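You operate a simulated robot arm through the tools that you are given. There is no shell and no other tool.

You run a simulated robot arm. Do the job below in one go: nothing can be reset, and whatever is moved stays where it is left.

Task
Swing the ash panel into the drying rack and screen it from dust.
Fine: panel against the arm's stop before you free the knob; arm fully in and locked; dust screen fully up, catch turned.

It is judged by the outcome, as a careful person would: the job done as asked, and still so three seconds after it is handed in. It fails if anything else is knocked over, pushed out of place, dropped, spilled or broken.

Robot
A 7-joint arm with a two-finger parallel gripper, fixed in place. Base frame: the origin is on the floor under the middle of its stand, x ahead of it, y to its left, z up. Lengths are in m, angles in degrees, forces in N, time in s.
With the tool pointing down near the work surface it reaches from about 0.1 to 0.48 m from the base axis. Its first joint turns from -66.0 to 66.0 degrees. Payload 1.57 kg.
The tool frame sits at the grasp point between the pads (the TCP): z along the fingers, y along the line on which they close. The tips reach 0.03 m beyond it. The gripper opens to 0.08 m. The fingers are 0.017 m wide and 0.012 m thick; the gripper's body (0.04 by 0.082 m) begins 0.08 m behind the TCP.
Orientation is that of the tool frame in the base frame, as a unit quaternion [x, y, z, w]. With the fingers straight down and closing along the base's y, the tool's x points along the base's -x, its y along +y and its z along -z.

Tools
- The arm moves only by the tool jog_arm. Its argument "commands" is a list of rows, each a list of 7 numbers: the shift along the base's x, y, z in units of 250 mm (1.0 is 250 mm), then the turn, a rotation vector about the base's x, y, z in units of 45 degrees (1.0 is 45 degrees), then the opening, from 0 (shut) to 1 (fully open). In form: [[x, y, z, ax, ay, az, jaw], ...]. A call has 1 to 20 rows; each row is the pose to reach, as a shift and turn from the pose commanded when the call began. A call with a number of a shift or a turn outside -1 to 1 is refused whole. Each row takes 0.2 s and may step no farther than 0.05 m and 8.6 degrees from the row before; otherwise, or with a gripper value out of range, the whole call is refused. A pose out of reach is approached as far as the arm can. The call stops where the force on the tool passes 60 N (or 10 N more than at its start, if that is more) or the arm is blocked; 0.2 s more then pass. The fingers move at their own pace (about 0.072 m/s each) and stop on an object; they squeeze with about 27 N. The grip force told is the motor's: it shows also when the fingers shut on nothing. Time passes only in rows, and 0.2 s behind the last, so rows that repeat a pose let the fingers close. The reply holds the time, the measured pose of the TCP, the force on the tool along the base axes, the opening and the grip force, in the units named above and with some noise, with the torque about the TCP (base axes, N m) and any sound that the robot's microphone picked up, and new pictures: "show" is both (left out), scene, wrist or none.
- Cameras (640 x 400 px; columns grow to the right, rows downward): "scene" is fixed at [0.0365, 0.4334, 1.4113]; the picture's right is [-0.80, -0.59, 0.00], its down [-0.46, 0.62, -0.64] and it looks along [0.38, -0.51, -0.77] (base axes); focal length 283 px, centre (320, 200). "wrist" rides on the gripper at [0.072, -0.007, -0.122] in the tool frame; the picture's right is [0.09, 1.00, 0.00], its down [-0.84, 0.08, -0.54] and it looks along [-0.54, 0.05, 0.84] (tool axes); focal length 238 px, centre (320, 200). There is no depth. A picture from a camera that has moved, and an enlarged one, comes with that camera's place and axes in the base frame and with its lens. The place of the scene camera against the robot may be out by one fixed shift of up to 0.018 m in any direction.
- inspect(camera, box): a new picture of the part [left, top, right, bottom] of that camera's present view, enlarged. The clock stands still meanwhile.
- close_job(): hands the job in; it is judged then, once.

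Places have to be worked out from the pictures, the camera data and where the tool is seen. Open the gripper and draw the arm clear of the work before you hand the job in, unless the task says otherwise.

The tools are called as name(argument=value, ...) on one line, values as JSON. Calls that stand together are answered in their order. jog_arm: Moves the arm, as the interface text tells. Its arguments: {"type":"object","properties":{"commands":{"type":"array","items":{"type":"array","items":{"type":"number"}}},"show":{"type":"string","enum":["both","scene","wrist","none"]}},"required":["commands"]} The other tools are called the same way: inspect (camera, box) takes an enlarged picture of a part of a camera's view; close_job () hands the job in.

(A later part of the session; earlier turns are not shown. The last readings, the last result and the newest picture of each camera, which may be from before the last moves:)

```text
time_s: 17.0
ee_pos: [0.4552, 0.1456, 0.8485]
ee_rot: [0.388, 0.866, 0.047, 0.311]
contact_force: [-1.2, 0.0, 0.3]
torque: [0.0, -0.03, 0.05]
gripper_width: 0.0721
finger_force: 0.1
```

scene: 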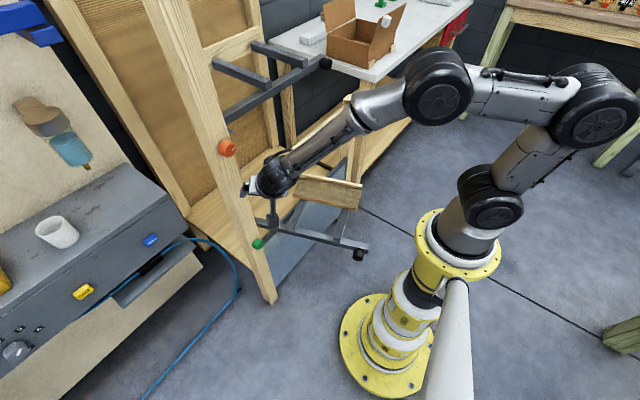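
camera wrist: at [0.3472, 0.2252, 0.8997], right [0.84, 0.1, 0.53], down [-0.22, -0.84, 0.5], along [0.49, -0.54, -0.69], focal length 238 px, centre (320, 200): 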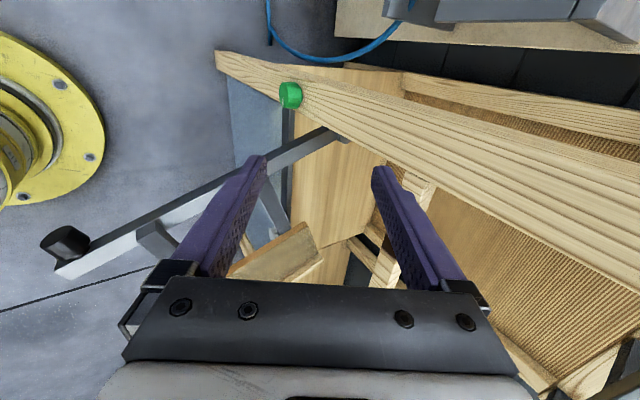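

The arm keeps a minimum bend at the wrist joint toward the base, so I plan to flip the wrist around (forearm roll) to point the tool forward. First I return to a neutral tool-down pose in open space in front of the rack.

jog_arm(commands=[[-0.03, -0.0775, 0.03, -0.049, 0.1184, 0.1184, 0.9], [-0.06, -0.155, 0.06, -0.098, 0.2368, 0.2368, 0.9], [-0.09, -0.2325, 0.09, -0.147, 0.3551, 0.3551, 0.9], [-0.12, -0.31, 0.12, -0.196, 0.4735, 0.4735, 0.9], [-0.15, -0.3875, 0.15, -0.245, 0.5919, 0.5919, 0.9], [-0.18, -0.465, 0.18, -0.294, 0.7103, 0.7103, 0.9], [-0.21, -0.5425, 0.21, -0.343, 0.8286, 0.8286, 0.9], [-0.24, -0.62, 0.24, -0.392, 0.947, 0.947, 0.9]])

```text
time_s: 18.8
ee_pos: [0.3941, -0.0094, 0.9109]
ee_rot: [-0.004, 0.994, -0.113, -0.003]
contact_force: [0.5, -0.5, -0.2]
torque: [-0.02, 0.01, -0.03]
gripper_width: 0.072
finger_force: 0.1
camera wrist: at [0.3222, 0.0124, 1.0302], right [-0.1, 0.97, -0.22], down [0.84, 0.2, 0.51], along [0.54, -0.14, -0.83], focal length 238 px, centre (320, 200)
```

scene: 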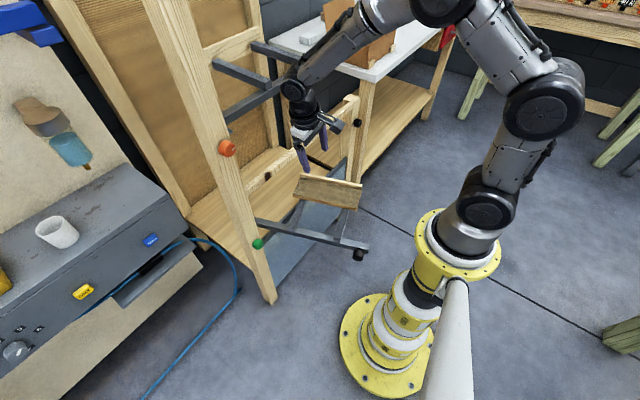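
wrist: 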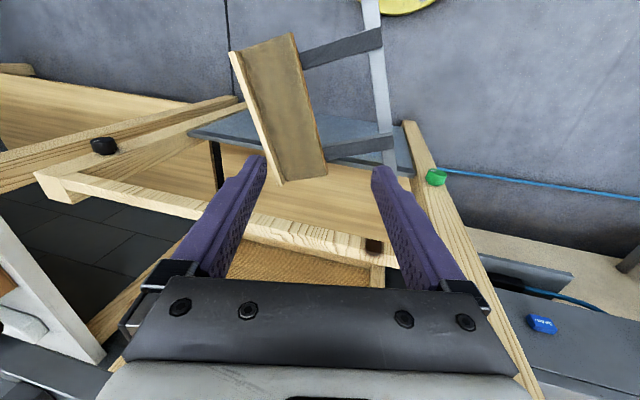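

Now I know commands continue from the pose actually reached. I level the tool and move to an open spot nearer the base, ready to roll the wrist around its forearm.

jog_arm(commands=[[-0.105, 0.008, -0.069, 0.0722, 0, 0, 0.9], [-0.21, 0.015, -0.138, 0.1445, 0, 0, 0.9], [-0.315, 0.023, -0.207, 0.2167, 0, 0, 0.9], [-0.42, 0.03, -0.276, 0.289, 0, 0, 0.9]], show="scene")

```text
time_s: 19.8
ee_pos: [0.2894, 0.0004, 0.8402]
ee_rot: [-0.004, 1.0, 0.0, 0.0]
contact_force: [0.2, -0.7, 0.0]
torque: [-0.03, 0.0, -0.01]
gripper_width: 0.0722
finger_force: 0.1
```

scene: 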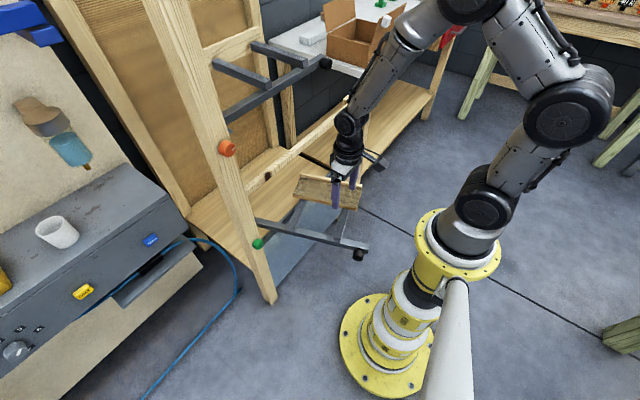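

Pose is neutral at (0.29, 0, 0.84). Now I roll the wrist about the forearm direction toward the right in 45° stages, moving the tip along with it.

jog_arm(commands=[[0.01, -0.065, 0.01, -0.1178, 0, 0.1178, 0.9], [0.025, -0.13, 0.025, -0.2357, 0, 0.2357, 0.9], [0.04, -0.19, 0.04, -0.3535, 0, 0.3535, 0.9], [0.058, -0.245, 0.058, -0.4714, 0, 0.4714, 0.9], [0.078, -0.3, 0.078, -0.5892, 0, 0.5892, 0.9], [0.1, -0.348, 0.1, -0.7071, 0, 0.7071, 0.9]], show="scene")

```text
time_s: 21.2
ee_pos: [0.3152, -0.091, 0.8645]
ee_rot: [-0.274, 0.922, -0.273, -0.001]
contact_force: [1.2, 0.8, -0.4]
torque: [-0.01, 0.0, 0.02]
gripper_width: 0.0722
finger_force: 0.1
```

scene: 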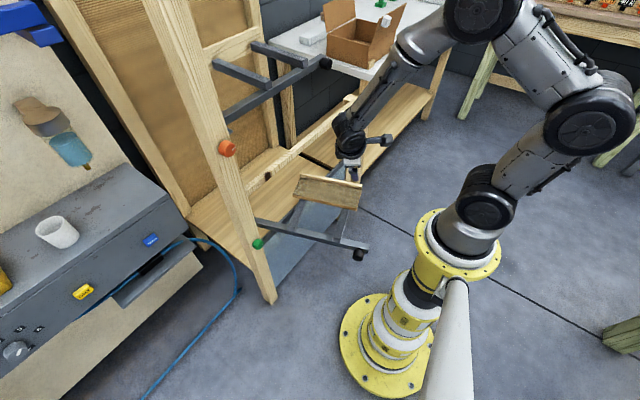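

That worked fully. Next 45° of the roll.

jog_arm(commands=[[0.035, -0.035, 0.035, -0.1178, 0, 0.1178, 0.9], [0.073, -0.066, 0.073, -0.2357, 0, 0.2357, 0.9], [0.113, -0.092, 0.113, -0.3535, 0, 0.3535, 0.9], [0.157, -0.115, 0.157, -0.4714, 0, 0.4714, 0.9], [0.202, -0.132, 0.202, -0.5892, 0, 0.5892, 0.9], [0.248, -0.144, 0.248, -0.7071, 0, 0.7071, 0.9]], show="scene")

```text
time_s: 22.6
ee_pos: [0.3777, -0.1266, 0.9272]
ee_rot: [-0.502, 0.704, -0.502, -0.003]
contact_force: [-0.1, 0.2, 0.1]
torque: [0.01, 0.04, 0.01]
gripper_width: 0.0719
finger_force: 0.1
```

scene: 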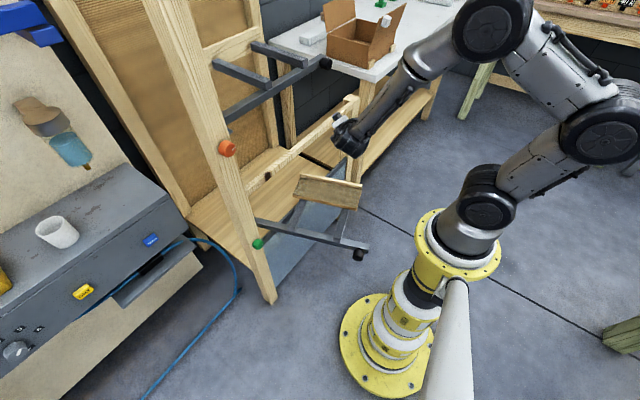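

Halfway round; continuing with the next 45°.

jog_arm(commands=[[0.03, 0.012, 0.02, -0.1178, 0, 0.1178, 0.9], [0.06, 0.03, 0.04, -0.2357, 0, 0.2357, 0.9], [0.09, 0.052, 0.06, -0.3535, 0, 0.3535, 0.9], [0.12, 0.08, 0.08, -0.4714, 0, 0.4714, 0.9], [0.14, 0.11, 0.1, -0.5892, 0, 0.5892, 0.9], [0.16, 0.144, 0.12, -0.7071, 0, 0.7071, 0.9]], show="scene")

```text
time_s: 24.0
ee_pos: [0.4174, -0.0887, 0.9568]
ee_rot: [0.653, -0.379, 0.655, 0.002]
contact_force: [0.1, -1.3, 0.6]
torque: [0.0, 0.02, -0.01]
gripper_width: 0.0721
finger_force: 0.0
```

scene: 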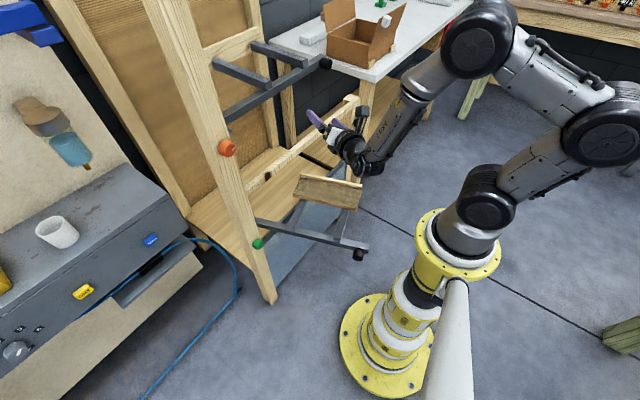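

The wrist now bends outward, camera going on top. I finish the last 45° to point straight at the rack while moving left and down toward the knob's side.

jog_arm(commands=[[-0.013, 0.1, -0.053, -0.1178, 0, 0.1178, 0.9], [-0.027, 0.2, -0.107, -0.2357, 0, 0.2357, 0.9], [-0.04, 0.3, -0.16, -0.3535, 0, 0.3535, 0.9], [-0.053, 0.4, -0.213, -0.4714, 0, 0.4714, 0.9], [-0.067, 0.5, -0.267, -0.5892, 0, 0.5892, 0.9], [-0.08, 0.6, -0.32, -0.7071, 0, 0.7071, 0.9]])

```text
time_s: 25.4
ee_pos: [0.3951, 0.0617, 0.8761]
ee_rot: [0.706, 0.003, 0.708, 0.001]
contact_force: [-0.2, 0.8, -0.2]
torque: [0.03, 0.02, 0.01]
gripper_width: 0.0719
finger_force: 0.2
camera wrist: at [0.2737, 0.0699, 0.9477], right [0.0, -1.0, 0.1], down [-0.54, -0.08, -0.84], along [0.84, -0.05, -0.54], focal length 238 px, centre (320, 200)
```

scene: 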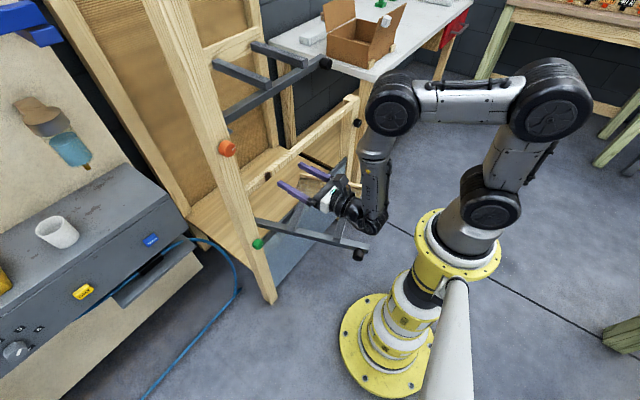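
wrist: 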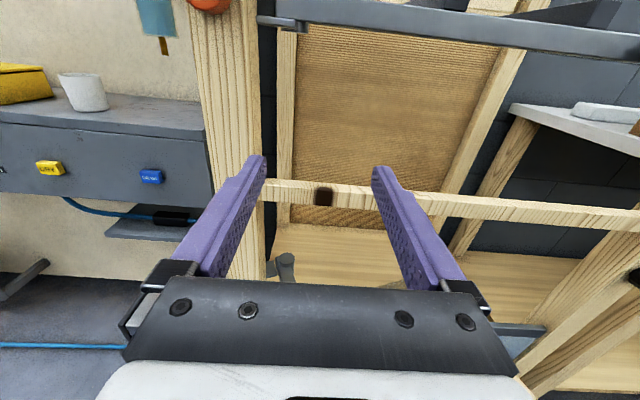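

The tool now points at the rack with the camera upright on top. I move left and down in front of the green knob, still about 0.1 m away from it.

jog_arm(commands=[[0.0, 0.08, -0.13, 0, 0, 0, 0.9], [0.0, 0.16, -0.27, 0, 0, 0, 0.9], [0.0, 0.24, -0.41, 0, 0, 0, 0.9], [0.0, 0.32, -0.55, 0, 0, 0, 0.9], [0.0, 0.37, -0.7, 0, 0, 0, 0.9], [0.0, 0.392, -0.85, 0, 0, 0, 0.9]])

inspect(camera="wrist", box=[200, 130, 480, 300])

```text
time_s: 26.8
ee_pos: [0.3985, 0.1594, 0.6644]
ee_rot: [0.706, 0.001, 0.708, 0.002]
contact_force: [0.0, 0.8, 0.3]
torque: [0.03, -0.01, 0.0]
gripper_width: 0.0721
finger_force: 0.0
camera wrist: at [0.2777, 0.1678, 0.7354], right [0.0, -1.0, 0.1], down [-0.54, -0.08, -0.84], along [0.84, -0.05, -0.54], focal length 238 px, centre (320, 200)
```

scene: 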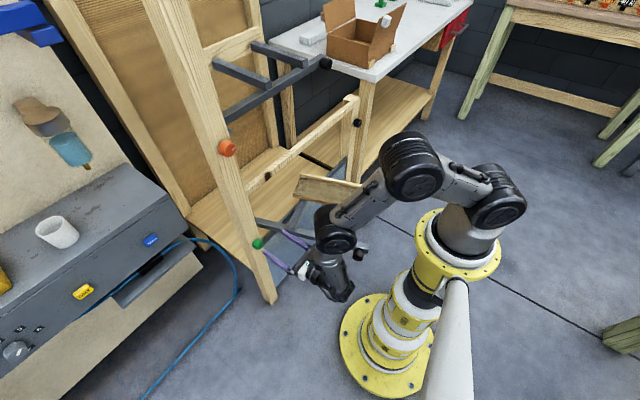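
wrist: 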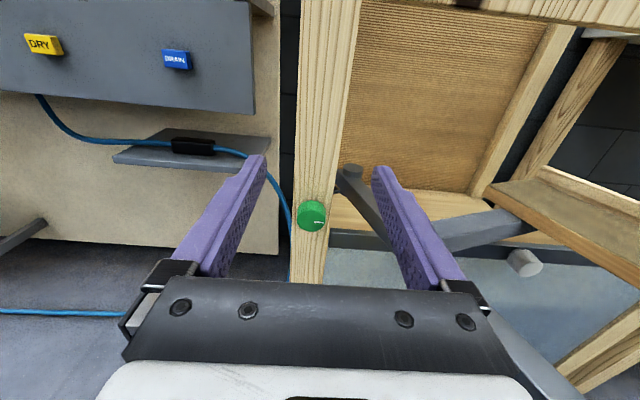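

```text
2.29 times, centred on (340, 215) of wrist
camera zoom: at [0.2777, 0.1678, 0.7354], right [0.0, -1.0, 0.1], down [-0.54, -0.08, -0.84], along [0.84, -0.05, -0.54], focal length 545 px, centre (274, 166)
```

zoom: 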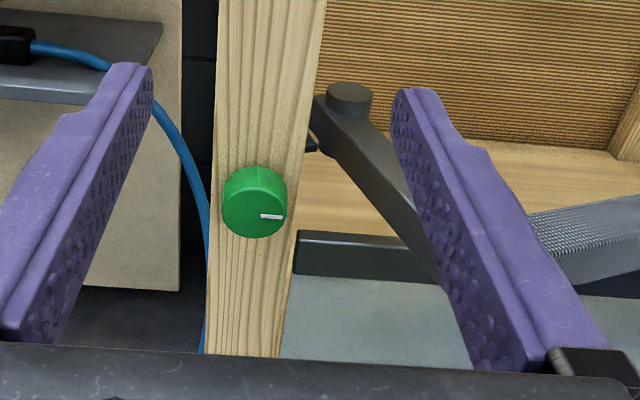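

I see the green knob squarely: its face is near (0.505, 0.162, 0.56), pointer at 3 o'clock toward the arm. I lower the tool to the knob's height, still about 0.1 m in front of it, and check alignment.

jog_arm(commands=[[0, 0.004, -0.1, 0, 0, 0, 0.9], [0, 0.008, -0.2, 0, 0, 0, 0.9], [0, 0.008, -0.3, 0, 0, 0, 0.9], [0, 0.008, -0.4, 0, 0, 0, 0.9]])

inspect(camera="wrist", box=[240, 70, 400, 200])

```text
time_s: 27.8
ee_pos: [0.3985, 0.1584, 0.5662]
ee_rot: [0.706, 0.002, 0.708, 0.002]
contact_force: [-0.2, -0.7, 0.2]
torque: [0.01, -0.02, 0.01]
gripper_width: 0.0723
finger_force: 0.1
camera wrist: at [0.2761, 0.1683, 0.6364], right [0.0, -1.0, 0.1], down [-0.54, -0.08, -0.84], along [0.84, -0.05, -0.54], focal length 238 px, centre (320, 200)
```

scene: 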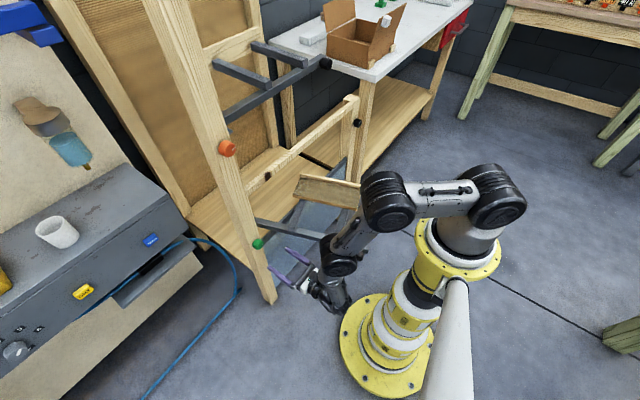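
wrist: 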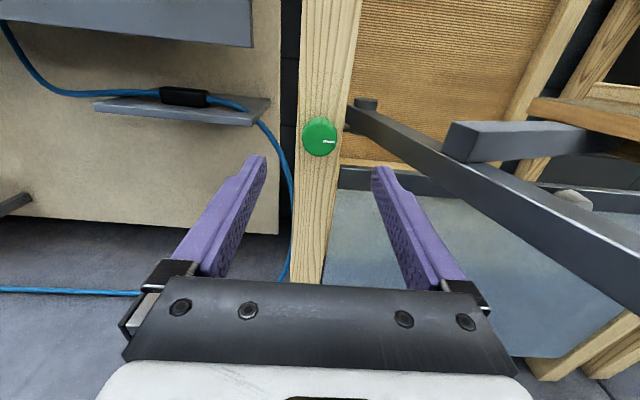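

```text
3.08 times, centred on (320, 135) of wrist
camera zoom: at [0.2761, 0.1683, 0.6364], right [0.0, -1.0, 0.1], down [-0.54, -0.08, -0.84], along [0.84, -0.05, -0.54], focal length 733 px, centre (320, 400)
```

zoom: 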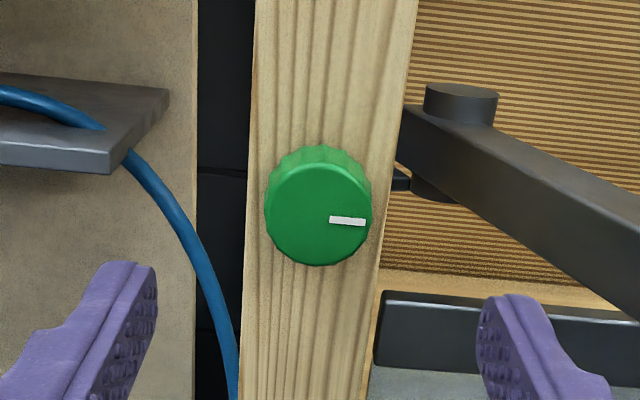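

The knob's face is at about (0.505, 0.162, 0.560), 34 mm across, and the tool axis is within a few mm. I drop 4 mm and advance with open jaws to straddle it, tips stopping at x≈0.52.

jog_arm(commands=[[0.08, 0, -0.008, 0, 0, 0, 0.9], [0.16, 0, -0.016, 0, 0, 0, 0.9], [0.24, 0, -0.016, 0, 0, 0, 0.9], [0.31, 0, -0.016, 0, 0, 0, 0.9], [0.365, 0, -0.016, 0, 0, 0, 0.9]])

inspect(camera="wrist", box=[240, 100, 400, 230])

inspect(camera="scene", box=[230, 200, 380, 320])

```text
time_s: 29.0
ee_pos: [0.4877, 0.1606, 0.5594]
ee_rot: [0.707, 0.001, 0.708, 0.003]
contact_force: [-0.1, -1.3, 0.3]
torque: [-0.03, 0.02, 0.0]
gripper_width: 0.072
finger_force: 0.1
camera wrist: at [0.3661, 0.1685, 0.6317], right [0.0, -1.0, 0.1], down [-0.54, -0.08, -0.84], along [0.84, -0.05, -0.54], focal length 238 px, centre (320, 200)
```

scene: 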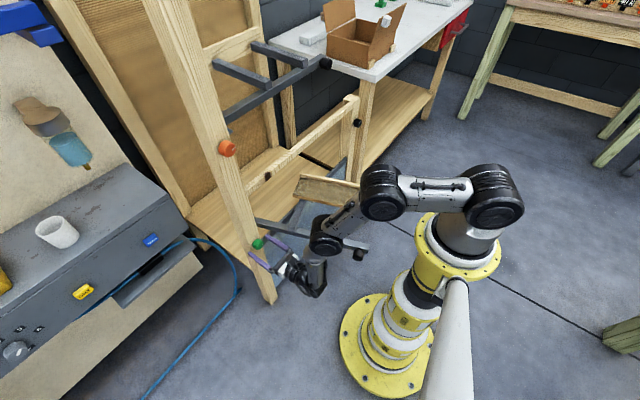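
wrist: 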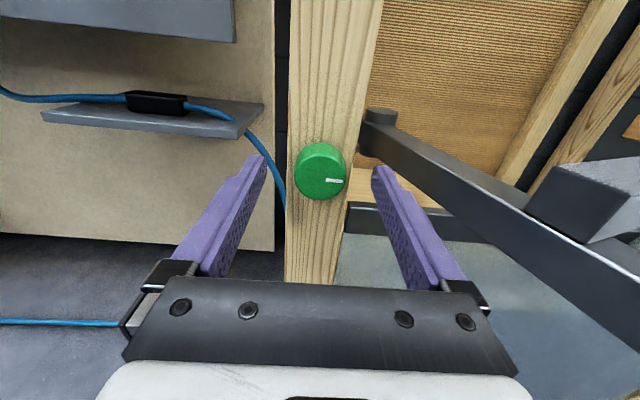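

```text
3.08 times, centred on (320, 165) of wrist
camera zoom: at [0.3661, 0.1685, 0.6317], right [0.0, -1.0, 0.1], down [-0.54, -0.08, -0.84], along [0.84, -0.05, -0.54], focal length 733 px, centre (320, 308)
```

zoom: 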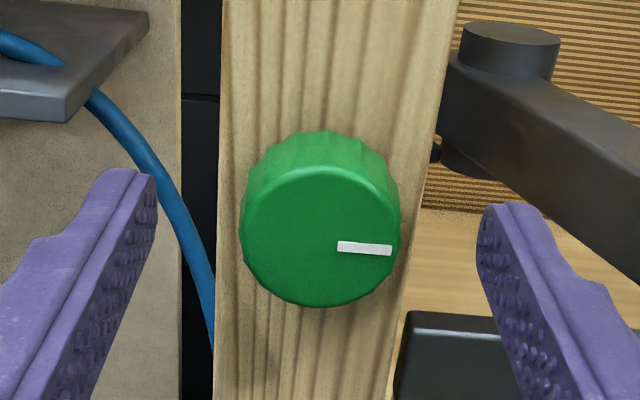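

```text
3.33 times, centred on (305, 260) of scene
camera zoom: at [0.0365, 0.4334, 1.4113], right [-0.8, -0.59, 0.0], down [-0.46, 0.62, -0.64], along [0.38, -0.51, -0.77], focal length 943 px, centre (370, 0)
```

zoom: 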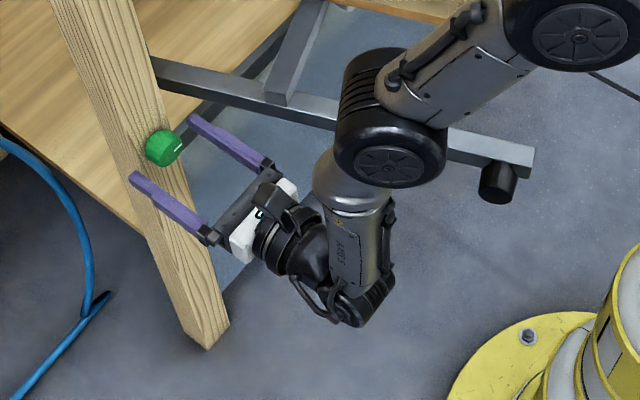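

The open jaws straddle the knob and the tips are just short of the post face (x≈0.524). I nudge 2 mm in and close on the knob.

jog_arm(commands=[[0.008, 0, 0, 0, 0, 0, 0.9], [0.008, 0, 0, 0, 0, 0, 0.3], [0.008, 0, 0, 0, 0, 0, 0], [0.008, 0, 0, 0, 0, 0, 0]], show="wrist")

```text
time_s: 30.0
ee_pos: [0.4905, 0.1606, 0.5615]
ee_rot: [0.706, 0.003, 0.708, 0.001]
contact_force: [3.9, -5.4, -0.6]
torque: [-0.03, -0.21, 0.34]
gripper_width: 0.0358
finger_force: 42.5
camera wrist: at [0.3684, 0.1685, 0.6319], right [0.0, -1.0, 0.1], down [-0.54, -0.08, -0.84], along [0.84, -0.05, -0.54], focal length 238 px, centre (320, 200)
```

wrist: 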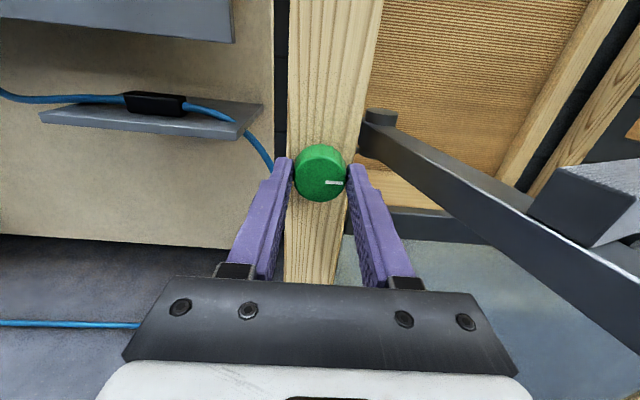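

The knob is gripped (width 35.8 mm). I try turning it counter-clockwise as seen from the front, 15° first, and watch the torque and pointer.

jog_arm(commands=[[0, 0, 0, -0.083, 0, 0, 0], [0, 0, 0, -0.167, 0, 0, 0], [0, 0, 0, -0.25, 0, 0, 0], [0, 0, 0, -0.333, 0, 0, 0]], show="wrist")

inspect(camera="wrist", box=[240, 100, 400, 230])

```text
time_s: 31.0
ee_pos: [0.4909, 0.1603, 0.5623]
ee_rot: [0.7, 0.094, 0.701, 0.096]
contact_force: [13.4, -7.8, -4.6]
torque: [0.0, 1.01, 0.12]
gripper_width: 0.0357
finger_force: 42.2
camera wrist: at [0.3684, 0.1872, 0.6276], right [0.0, -0.94, 0.35], down [-0.54, -0.3, -0.79], along [0.84, -0.19, -0.51], focal length 238 px, centre (320, 200)
```

wrist: 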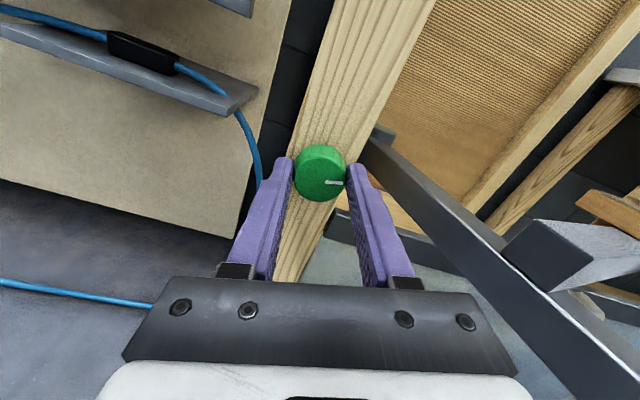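

```text
3.08 times, centred on (320, 165) of wrist
camera zoom: at [0.3684, 0.1872, 0.6276], right [0.0, -0.94, 0.35], down [-0.54, -0.3, -0.79], along [0.84, -0.19, -0.51], focal length 733 px, centre (320, 308)
```

zoom: 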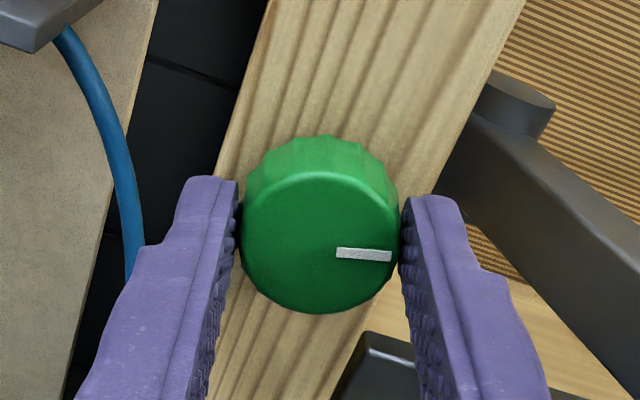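

The knob turns along with the gripper with no torsional resistance. I keep turning in the same direction, easing 1 mm forward to relieve the 13 N axial load.

jog_arm(commands=[[0.004, 0, 0, -0.083, 0, 0, 0], [0.004, 0, 0, -0.167, 0, 0, 0], [0.004, 0, 0, -0.25, 0, 0, 0], [0.004, 0, 0, -0.333, 0, 0, 0]], show="none")

inspect(camera="wrist", box=[240, 100, 400, 230])

```text
time_s: 32.0
ee_pos: [0.4905, 0.1604, 0.5613]
ee_rot: [0.682, 0.188, 0.683, 0.184]
contact_force: [-12.9, -6.0, 6.6]
torque: [0.0, -0.46, -0.41]
gripper_width: 0.0355
finger_force: 42.5
```

```text
3.08 times, centred on (320, 165) of wrist
camera zoom: at [0.3682, 0.2037, 0.6185], right [0.0, -0.81, 0.58], down [-0.54, -0.49, -0.68], along [0.84, -0.31, -0.44], focal length 733 px, centre (320, 308)
```

zoom: 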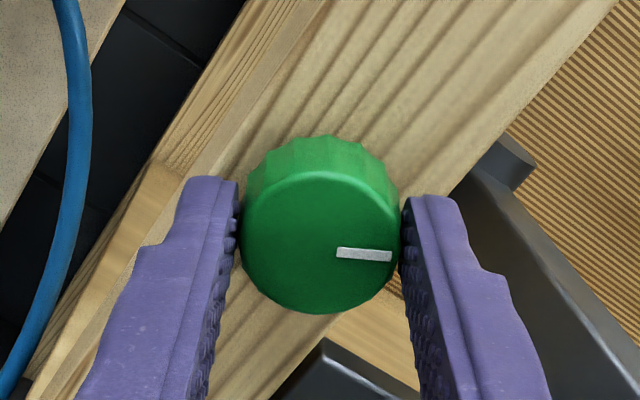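

Turned 30° with no torsional resistance; axial force flipped, so I back off half a millimetre and continue another 30°.

jog_arm(commands=[[-0.002, 0, 0, -0.11, 0, 0, 0], [-0.002, 0, 0, -0.22, 0, 0, 0], [-0.002, 0, 0, -0.33, 0, 0, 0], [-0.002, 0, 0, -0.44, 0, 0, 0], [-0.002, 0, 0, -0.55, 0, 0, 0], [-0.002, 0, 0, -0.667, 0, 0, 0]], show="none")

inspect(camera="wrist", box=[240, 100, 400, 230])

```text
time_s: 33.4
ee_pos: [0.4896, 0.1603, 0.56]
ee_rot: [0.611, 0.357, 0.612, 0.354]
contact_force: [-6.2, -1.4, -1.2]
torque: [-0.01, -0.39, 0.25]
gripper_width: 0.0356
finger_force: 42.5
```

```text
3.08 times, centred on (320, 165) of wrist
camera zoom: at [0.3683, 0.2275, 0.5896], right [0.0, -0.41, 0.91], down [-0.54, -0.77, -0.35], along [0.84, -0.49, -0.22], focal length 733 px, centre (320, 308)
```

zoom: 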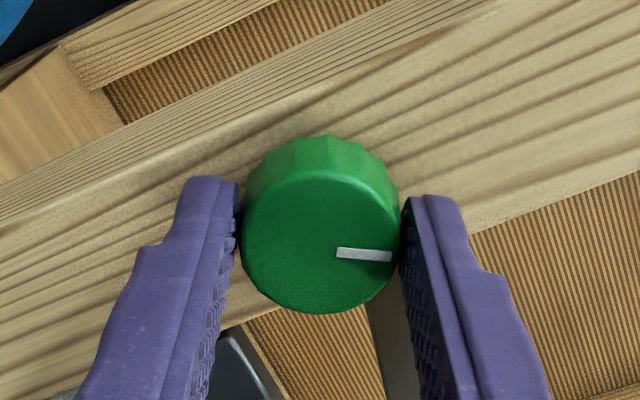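

Turned 60° and still free. I continue toward 90°.

jog_arm(commands=[[0, 0, 0, -0.11, 0, 0, 0], [0, 0, 0, -0.22, 0, 0, 0], [0, 0, 0, -0.33, 0, 0, 0], [0, 0, 0, -0.44, 0, 0, 0], [0, 0, 0, -0.55, 0, 0, 0], [0, 0, 0, -0.667, 0, 0, 0]], show="none")

inspect(camera="wrist", box=[240, 100, 400, 230])

```text
time_s: 34.8
ee_pos: [0.4905, 0.1609, 0.5591]
ee_rot: [0.498, 0.503, 0.497, 0.501]
contact_force: [2.6, -4.0, -5.4]
torque: [0.02, -0.3, 1.04]
gripper_width: 0.0359
finger_force: 42.8
```

```text
3.08 times, centred on (320, 165) of wrist
camera zoom: at [0.3684, 0.234, 0.5524], right [0.0, 0.1, 0.99], down [-0.54, -0.84, 0.09], along [0.84, -0.54, 0.05], focal length 733 px, centre (320, 308)
```

zoom: 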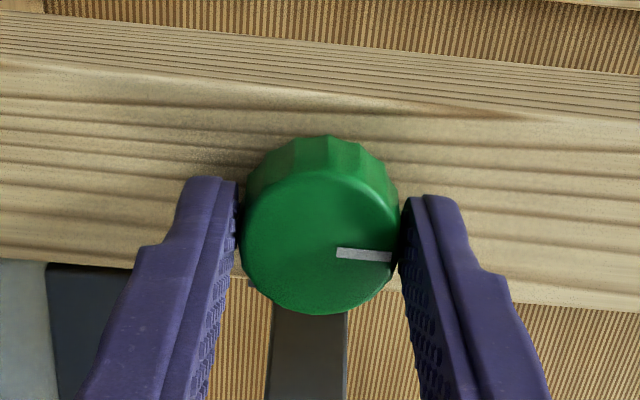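

The pointer is now straight up at 90° with no stop felt. I try a bit further (15°) to see whether there is an end stop.

jog_arm(commands=[[0, 0, 0, -0.083, 0, 0, 0], [0, 0, 0, -0.167, 0, 0, 0], [0, 0, 0, -0.25, 0, 0, 0], [0, 0, 0, -0.333, 0, 0, 0]], show="both")

inspect(camera="wrist", box=[240, 100, 400, 230])

```text
time_s: 35.8
ee_pos: [0.4901, 0.1608, 0.5598]
ee_rot: [0.428, 0.564, 0.429, 0.562]
contact_force: [-4.5, 2.2, -4.1]
torque: [0.86, 0.01, -0.07]
gripper_width: 0.035
finger_force: 42.7
camera wrist: at [0.3684, 0.2292, 0.534], right [0.0, 0.35, 0.94], down [-0.54, -0.79, 0.3], along [0.84, -0.51, 0.19], focal length 238 px, centre (320, 200)
```

scene: 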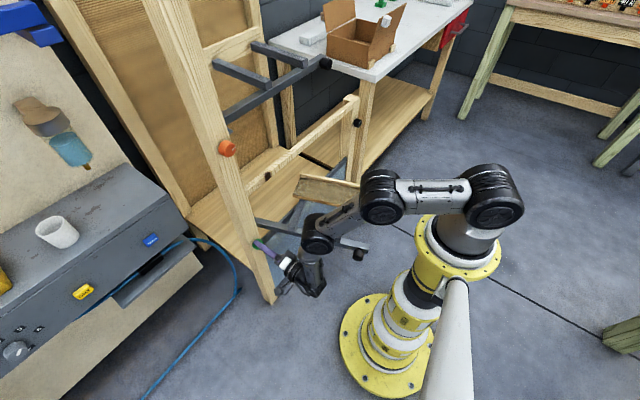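
wrist: 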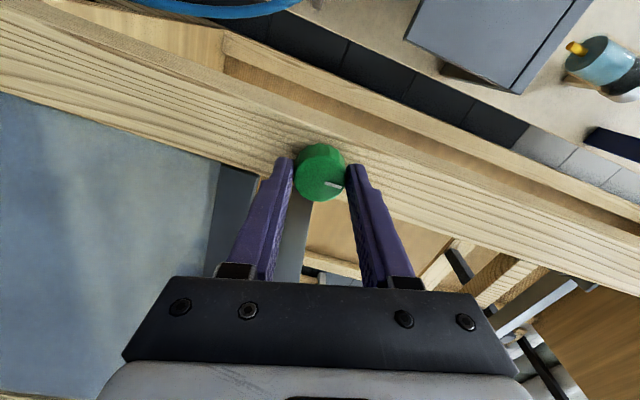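

```text
3.08 times, centred on (320, 165) of wrist
camera zoom: at [0.3684, 0.2292, 0.534], right [0.0, 0.35, 0.94], down [-0.54, -0.79, 0.3], along [0.84, -0.51, 0.19], focal length 733 px, centre (320, 308)
```

zoom: 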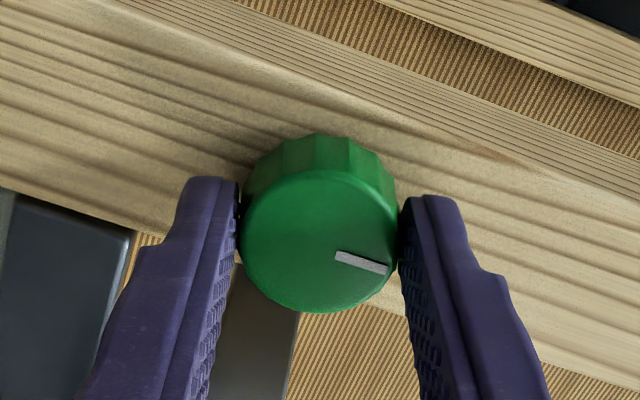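

The torque rose to 0.86 N·m and the pointer lags: the knob has reached its end stop with the pointer up, so the arm should be free. I ease back the twist, open the jaws and withdraw straight back.

jog_arm(commands=[[0, 0, 0, 0.11, 0, 0, 0], [0, 0, 0, 0.22, 0, 0, 0], [0, 0, 0, 0.22, 0, 0, 0.9], [0, 0, 0, 0.22, 0, 0, 0.9], [0, 0, 0, 0.22, 0, 0, 0.9], [-0.1, 0, 0, 0.22, 0, 0, 0.9], [-0.22, 0, 0, 0.35, 0, 0, 0.9], [-0.36, 0, 0, 0.5, 0, 0, 0.9]])

inspect(camera="scene", box=[240, 225, 280, 260])

```text
time_s: 37.6
ee_pos: [0.4004, 0.1596, 0.5615]
ee_rot: [0.53, 0.468, 0.532, 0.467]
contact_force: [0.3, 0.7, 0.2]
torque: [0.01, 0.0, -0.01]
gripper_width: 0.0721
finger_force: 0.0
camera wrist: at [0.2788, 0.2339, 0.5626], right [0.0, -0.03, 1.0], down [-0.54, -0.84, -0.03], along [0.84, -0.54, -0.02], focal length 238 px, centre (320, 200)
```

scene: 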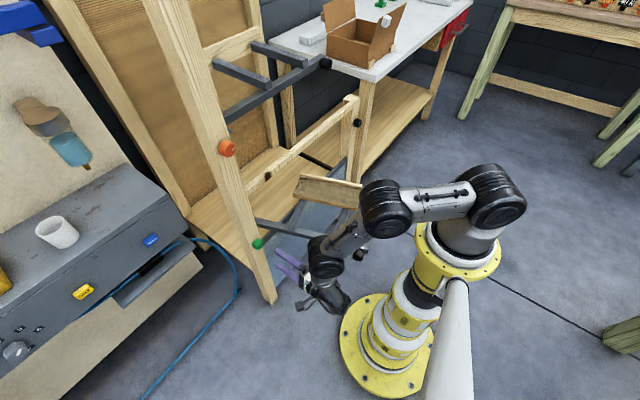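
wrist: 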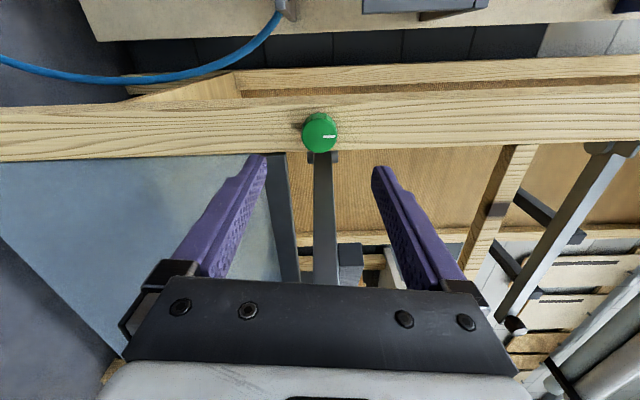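

```text
11.43 times, centred on (260, 242) of scene
camera zoom: at [0.0365, 0.4334, 1.4113], right [-0.8, -0.59, 0.0], down [-0.46, 0.62, -0.64], along [0.38, -0.51, -0.77], focal length 3234 px, centre (1006, -286)
```

zoom: 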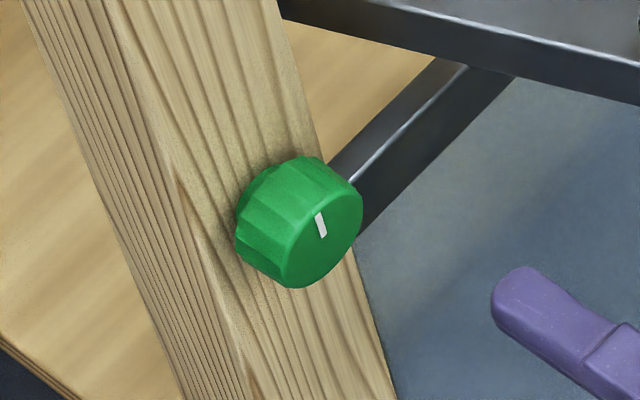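

The pointer now stands up and the jaws are clear: the knob is freed. I roll the tool back so the camera is on top again, close the fingers, and settle at (0.37, 0.15, 0.57), left of the arm bar.

jog_arm(commands=[[-0.024, -0.01, 0.007, 0.1834, 0, 0, 0.5], [-0.048, -0.02, 0.014, 0.3668, 0, 0, 0.2], [-0.072, -0.03, 0.021, 0.55, 0, 0, 0], [-0.096, -0.04, 0.028, 0.7336, 0, 0, 0], [-0.12, -0.05, 0.038, 0.917, 0, 0, 0]], show="none")

jog_arm(commands=[[0, 0, 0, 0.1834, 0, 0, 0], [0, 0, 0, 0.3668, 0, 0, 0], [0, 0, 0, 0.55, 0, 0, 0], [0, 0, 0, 0.7336, 0, 0, 0], [0, 0, 0, 0.917, 0, 0, 0]])

inspect(camera="wrist", box=[220, 60, 640, 320])

```text
time_s: 38.8
ee_pos: [0.3708, 0.148, 0.5698]
ee_rot: [0.661, 0.25, 0.662, 0.249]
contact_force: [-0.6, 0.0, 0.3]
torque: [0.0, -0.05, 0.0]
gripper_width: 0.0
finger_force: 21.6
```

```text
time_s: 40.0
ee_pos: [0.3699, 0.1479, 0.5702]
ee_rot: [0.706, 0.002, 0.708, -0.001]
contact_force: [0.5, 0.7, -0.8]
torque: [0.01, -0.01, 0.0]
gripper_width: 0.0001
finger_force: 21.8
camera wrist: at [0.2482, 0.156, 0.6408], right [0.0, -1.0, 0.09], down [-0.54, -0.08, -0.84], along [0.84, -0.05, -0.54], focal length 238 px, centre (320, 200)
```

scene: 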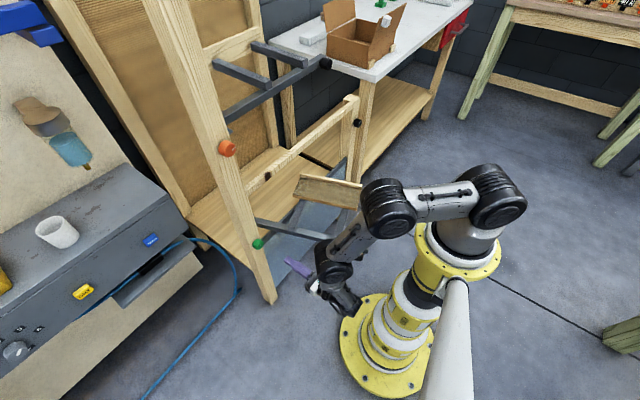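
wrist: 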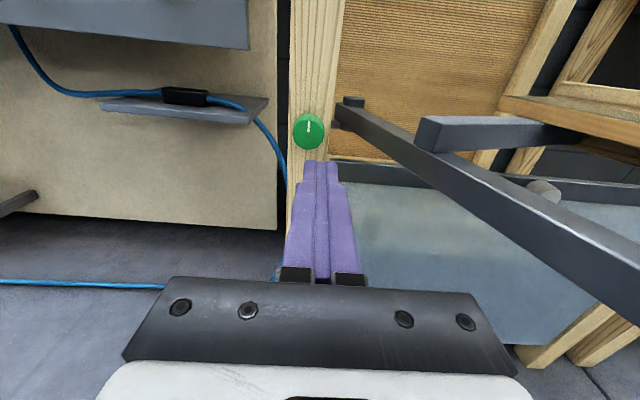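

```text
1.52 times, centred on (430, 190) of wrist
camera zoom: at [0.2482, 0.156, 0.6408], right [0.0, -1.0, 0.09], down [-0.54, -0.08, -0.84], along [0.84, -0.05, -0.54], focal length 363 px, centre (152, 215)
```

zoom: 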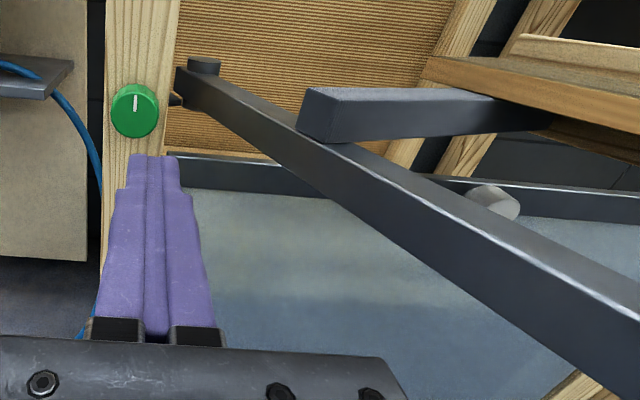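

The bar's outer face is clear on the tool's right: its height runs z≈0.549–0.580, and the tool is at z≈0.57. I now bring the closed fingers against it and push slowly round the hinge (about (0.605, 0.102)) from 20° to about 35°.

jog_arm(commands=[[0, -0.18, -0.016, 0, 0, 0, 0], [0, -0.3, -0.016, 0, 0, 0, 0], [0, -0.348, -0.016, 0, 0, 0, 0], [0.007, -0.372, -0.016, 0, 0, 0, 0], [0.014, -0.395, -0.016, 0, 0, 0, 0], [0.021, -0.418, -0.016, 0, 0, 0, 0], [0.03, -0.441, -0.016, 0, 0, 0, 0], [0.039, -0.464, -0.016, 0, 0, 0, 0], [0.048, -0.487, -0.016, 0, 0, 0, 0], [0.059, -0.509, -0.016, 0, 0, 0, 0], [0.07, -0.531, -0.016, 0, 0, 0, 0], [0.081, -0.553, -0.016, 0, 0, 0, 0]])

inspect(camera="scene", box=[230, 150, 390, 280])

```text
time_s: 42.6
ee_pos: [0.3758, 0.0396, 0.5668]
ee_rot: [0.707, 0.002, 0.708, 0.001]
contact_force: [0.2, -0.5, 0.7]
torque: [-0.03, -0.01, -0.02]
gripper_width: 0.0
finger_force: 21.1
out of reach, approached as far as the arm can: row 8, 9, 10, 11, 12
camera wrist: at [0.2543, 0.0484, 0.6381], right [0.0, -1.0, 0.1], down [-0.54, -0.08, -0.84], along [0.84, -0.05, -0.54], focal length 238 px, centre (320, 200)
```

scene: 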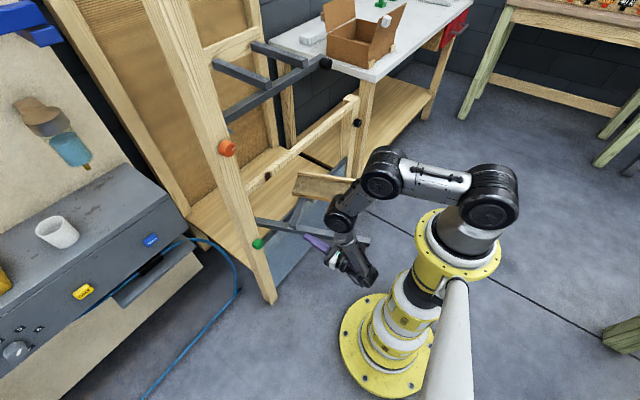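
wrist: 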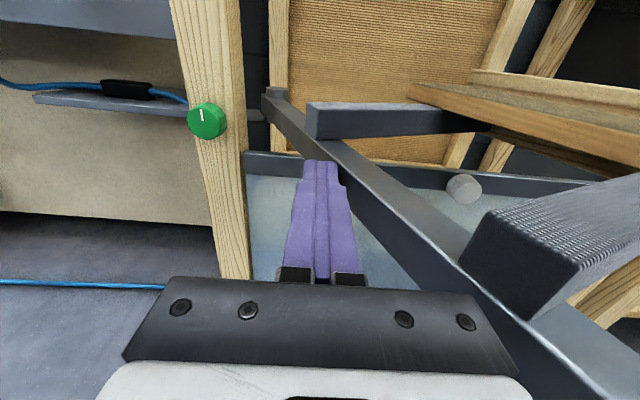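

```text
3.08 times, centred on (310, 215) of scene
camera zoom: at [0.0365, 0.4334, 1.4113], right [-0.8, -0.59, 0.0], down [-0.46, 0.62, -0.64], along [0.38, -0.51, -0.77], focal length 871 px, centre (351, 154)
```

zoom: 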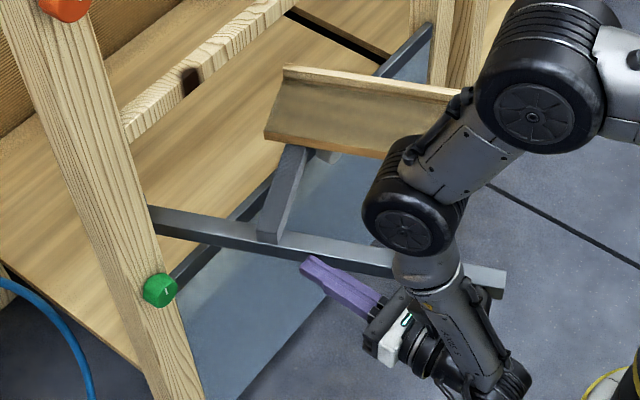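

The arm moved a few degrees, then my tool ran into its own near-reach limit, with no contact force. I'll shift the contact point a bit closer to the hinge (farther from the base) and keep pushing round to about 50°.

jog_arm(commands=[[0.08, 0.074, 0, 0, 0, 0, 0], [0.125, 0.082, 0, 0, 0, 0, 0], [0.136, 0.053, 0, 0, 0, 0, 0], [0.147, 0.024, 0, 0, 0, 0, 0], [0.156, 0.005, 0, 0, 0, 0, 0], [0.164, -0.013, 0, 0, 0, 0, 0], [0.173, -0.032, 0, 0, 0, 0, 0], [0.183, -0.05, 0, 0, 0, 0, 0], [0.194, -0.067, 0, 0, 0, 0, 0], [0.204, -0.085, 0, 0, 0, 0, 0], [0.216, -0.102, 0, 0, 0, 0, 0], [0.228, -0.118, 0, 0, 0, 0, 0], [0.24, -0.135, 0, 0, 0, 0, 0], [0.253, -0.151, 0, 0, 0, 0, 0], [0.266, -0.166, 0, 0, 0, 0, 0], [0.28, -0.182, 0, 0, 0, 0, 0]])

inspect(camera="scene", box=[230, 150, 390, 280])

```text
time_s: 46.0
ee_pos: [0.4252, 0.0487, 0.5609]
ee_rot: [0.706, -0.002, 0.708, 0.004]
contact_force: [-0.3, -0.4, 0.0]
torque: [0.04, 0.0, -0.02]
gripper_width: 0.0
finger_force: 20.9
out of reach, approached as far as the arm can: row 4, 5, 6, 7, 8, 9, 10, 11, 12, 13, 14, 15, 16
camera wrist: at [0.3028, 0.0594, 0.6323], right [-0.01, -1.0, 0.1], down [-0.54, -0.08, -0.84], along [0.84, -0.06, -0.54], focal length 238 px, centre (320, 200)
```

scene: 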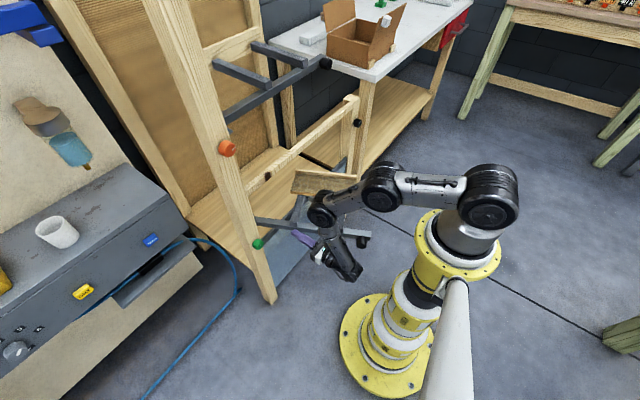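
wrist: 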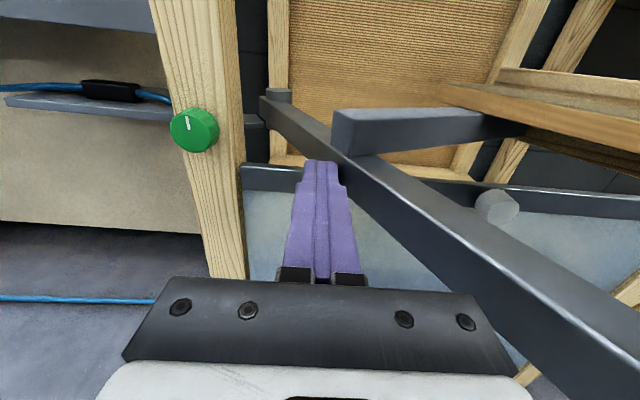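

```text
3.08 times, centred on (310, 215) of scene
camera zoom: at [0.0365, 0.4334, 1.4113], right [-0.8, -0.59, 0.0], down [-0.46, 0.62, -0.64], along [0.38, -0.51, -0.77], focal length 871 px, centre (351, 154)
```

zoom: 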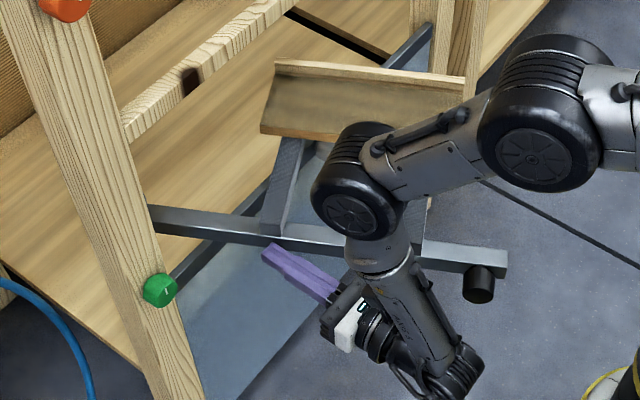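

The tool's forearm roll is at its limit when pointing straight ahead this far right; turning the tool to the right (which suits the push anyway) avoids that. I back off, yaw the tool 25° right, and continue pushing the bar round to about 50°.

jog_arm(commands=[[-0.025, 0.05, 0.005, 0, 0, -0.139, 0], [-0.05, 0.08, 0.01, 0, 0, -0.278, 0], [-0.075, 0.1, 0.015, 0, 0, -0.417, 0], [-0.1, 0.105, 0.02, 0, 0, -0.556, 0], [-0.104, 0.04, 0.02, 0, 0, -0.556, 0], [-0.106, -0.016, 0.02, 0, 0, -0.556, 0], [-0.096, -0.037, 0.02, 0, 0, -0.556, 0], [-0.086, -0.058, 0.02, 0, 0, -0.556, 0], [-0.075, -0.079, 0.02, 0, 0, -0.556, 0], [-0.063, -0.099, 0.02, 0, 0, -0.556, 0], [-0.051, -0.119, 0.02, 0, 0, -0.556, 0], [-0.038, -0.139, 0.02, 0, 0, -0.556, 0], [-0.025, -0.158, 0.02, 0, 0, -0.556, 0], [-0.011, -0.177, 0.02, 0, 0, -0.556, 0], [0.003, -0.196, 0.02, 0, 0, -0.556, 0], [0.018, -0.214, 0.02, 0, 0, -0.556, 0], [0.034, -0.231, 0.02, 0, 0, -0.556, 0], [0.049, -0.249, 0.02, 0, 0, -0.556, 0]])

inspect(camera="scene", box=[230, 150, 390, 280])

```text
time_s: 49.8
ee_pos: [0.4356, -0.0096, 0.5695]
ee_rot: [0.69, -0.151, 0.691, 0.154]
contact_force: [-0.5, 1.3, -0.2]
torque: [-0.01, 0.04, -0.02]
gripper_width: 0.0
finger_force: 21.8
camera wrist: at [0.3292, 0.0489, 0.6401], right [-0.42, -0.9, 0.1], down [-0.52, 0.15, -0.84], along [0.74, -0.4, -0.54], focal length 238 px, centre (320, 200)
```

scene: 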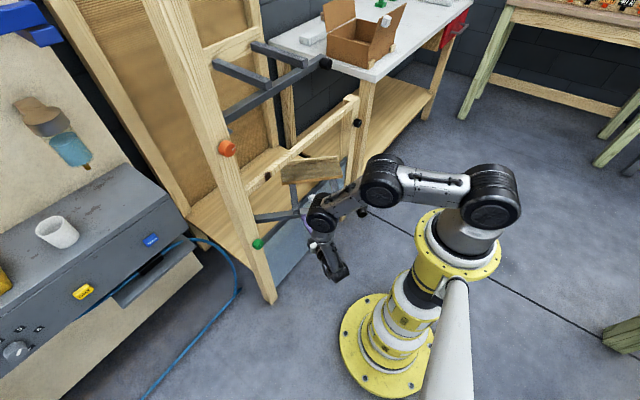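
wrist: 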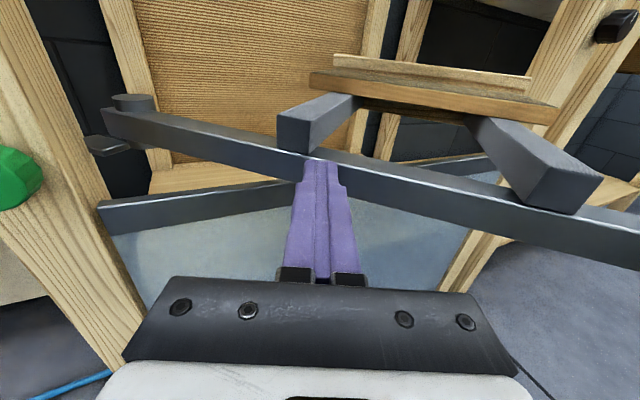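

```text
3.08 times, centred on (310, 215) of scene
camera zoom: at [0.0365, 0.4334, 1.4113], right [-0.8, -0.59, 0.0], down [-0.46, 0.62, -0.64], along [0.38, -0.51, -0.77], focal length 871 px, centre (351, 154)
```

zoom: 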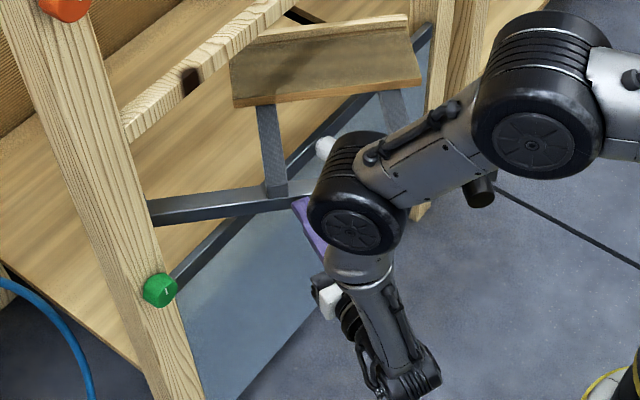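

The swing arm follows smoothly and is near 48°, with the panel still on its stop and no load on the tool. I continue the same arc to about 75°.

jog_arm(commands=[[0.017, -0.016, 0, 0, 0, 0, 0], [0.034, -0.032, 0, 0, 0, 0, 0], [0.051, -0.048, 0, 0, 0, 0, 0], [0.069, -0.063, 0, 0, 0, 0, 0], [0.087, -0.077, 0, 0, 0, 0, 0], [0.106, -0.092, 0, 0, 0, 0, 0], [0.125, -0.105, 0, 0, 0, 0, 0], [0.145, -0.118, 0, 0, 0, 0, 0], [0.164, -0.131, 0, 0, 0, 0, 0], [0.182, -0.142, 0, 0, 0, 0, 0], [0.199, -0.152, 0, 0, 0, 0, 0], [0.217, -0.162, 0, 0, 0, 0, 0], [0.236, -0.171, 0, 0, 0, 0, 0], [0.255, -0.179, 0, 0, 0, 0, 0], [0.274, -0.188, 0, 0, 0, 0, 0]])

inspect(camera="scene", box=[230, 120, 390, 250])

```text
time_s: 53.0
ee_pos: [0.5051, -0.0555, 0.5687]
ee_rot: [0.69, -0.15, 0.691, 0.155]
contact_force: [-1.8, 0.1, 0.2]
torque: [0.01, 0.02, 0.02]
gripper_width: 0.0
finger_force: 21.6
camera wrist: at [0.398, 0.0035, 0.6399], right [-0.42, -0.9, 0.1], down [-0.52, 0.15, -0.84], along [0.74, -0.4, -0.54], focal length 238 px, centre (320, 200)
```

scene: 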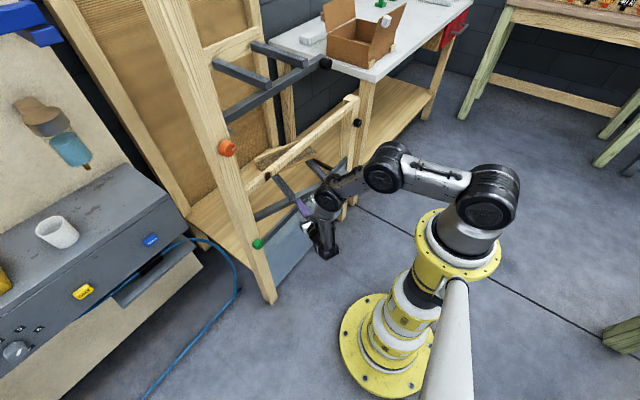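
wrist: 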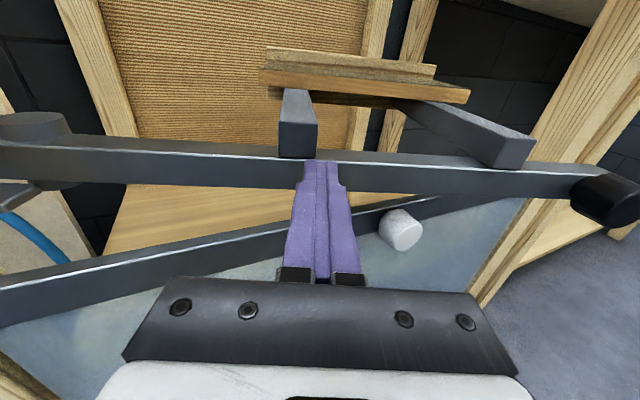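

```text
3.08 times, centred on (310, 185) of scene
camera zoom: at [0.0365, 0.4334, 1.4113], right [-0.8, -0.59, 0.0], down [-0.46, 0.62, -0.64], along [0.38, -0.51, -0.77], focal length 871 px, centre (351, 246)
```

zoom: 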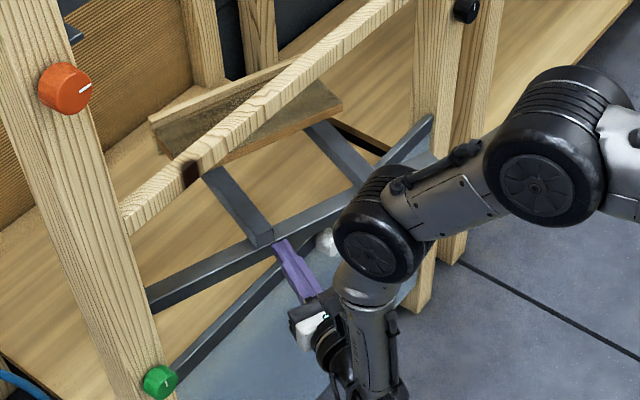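

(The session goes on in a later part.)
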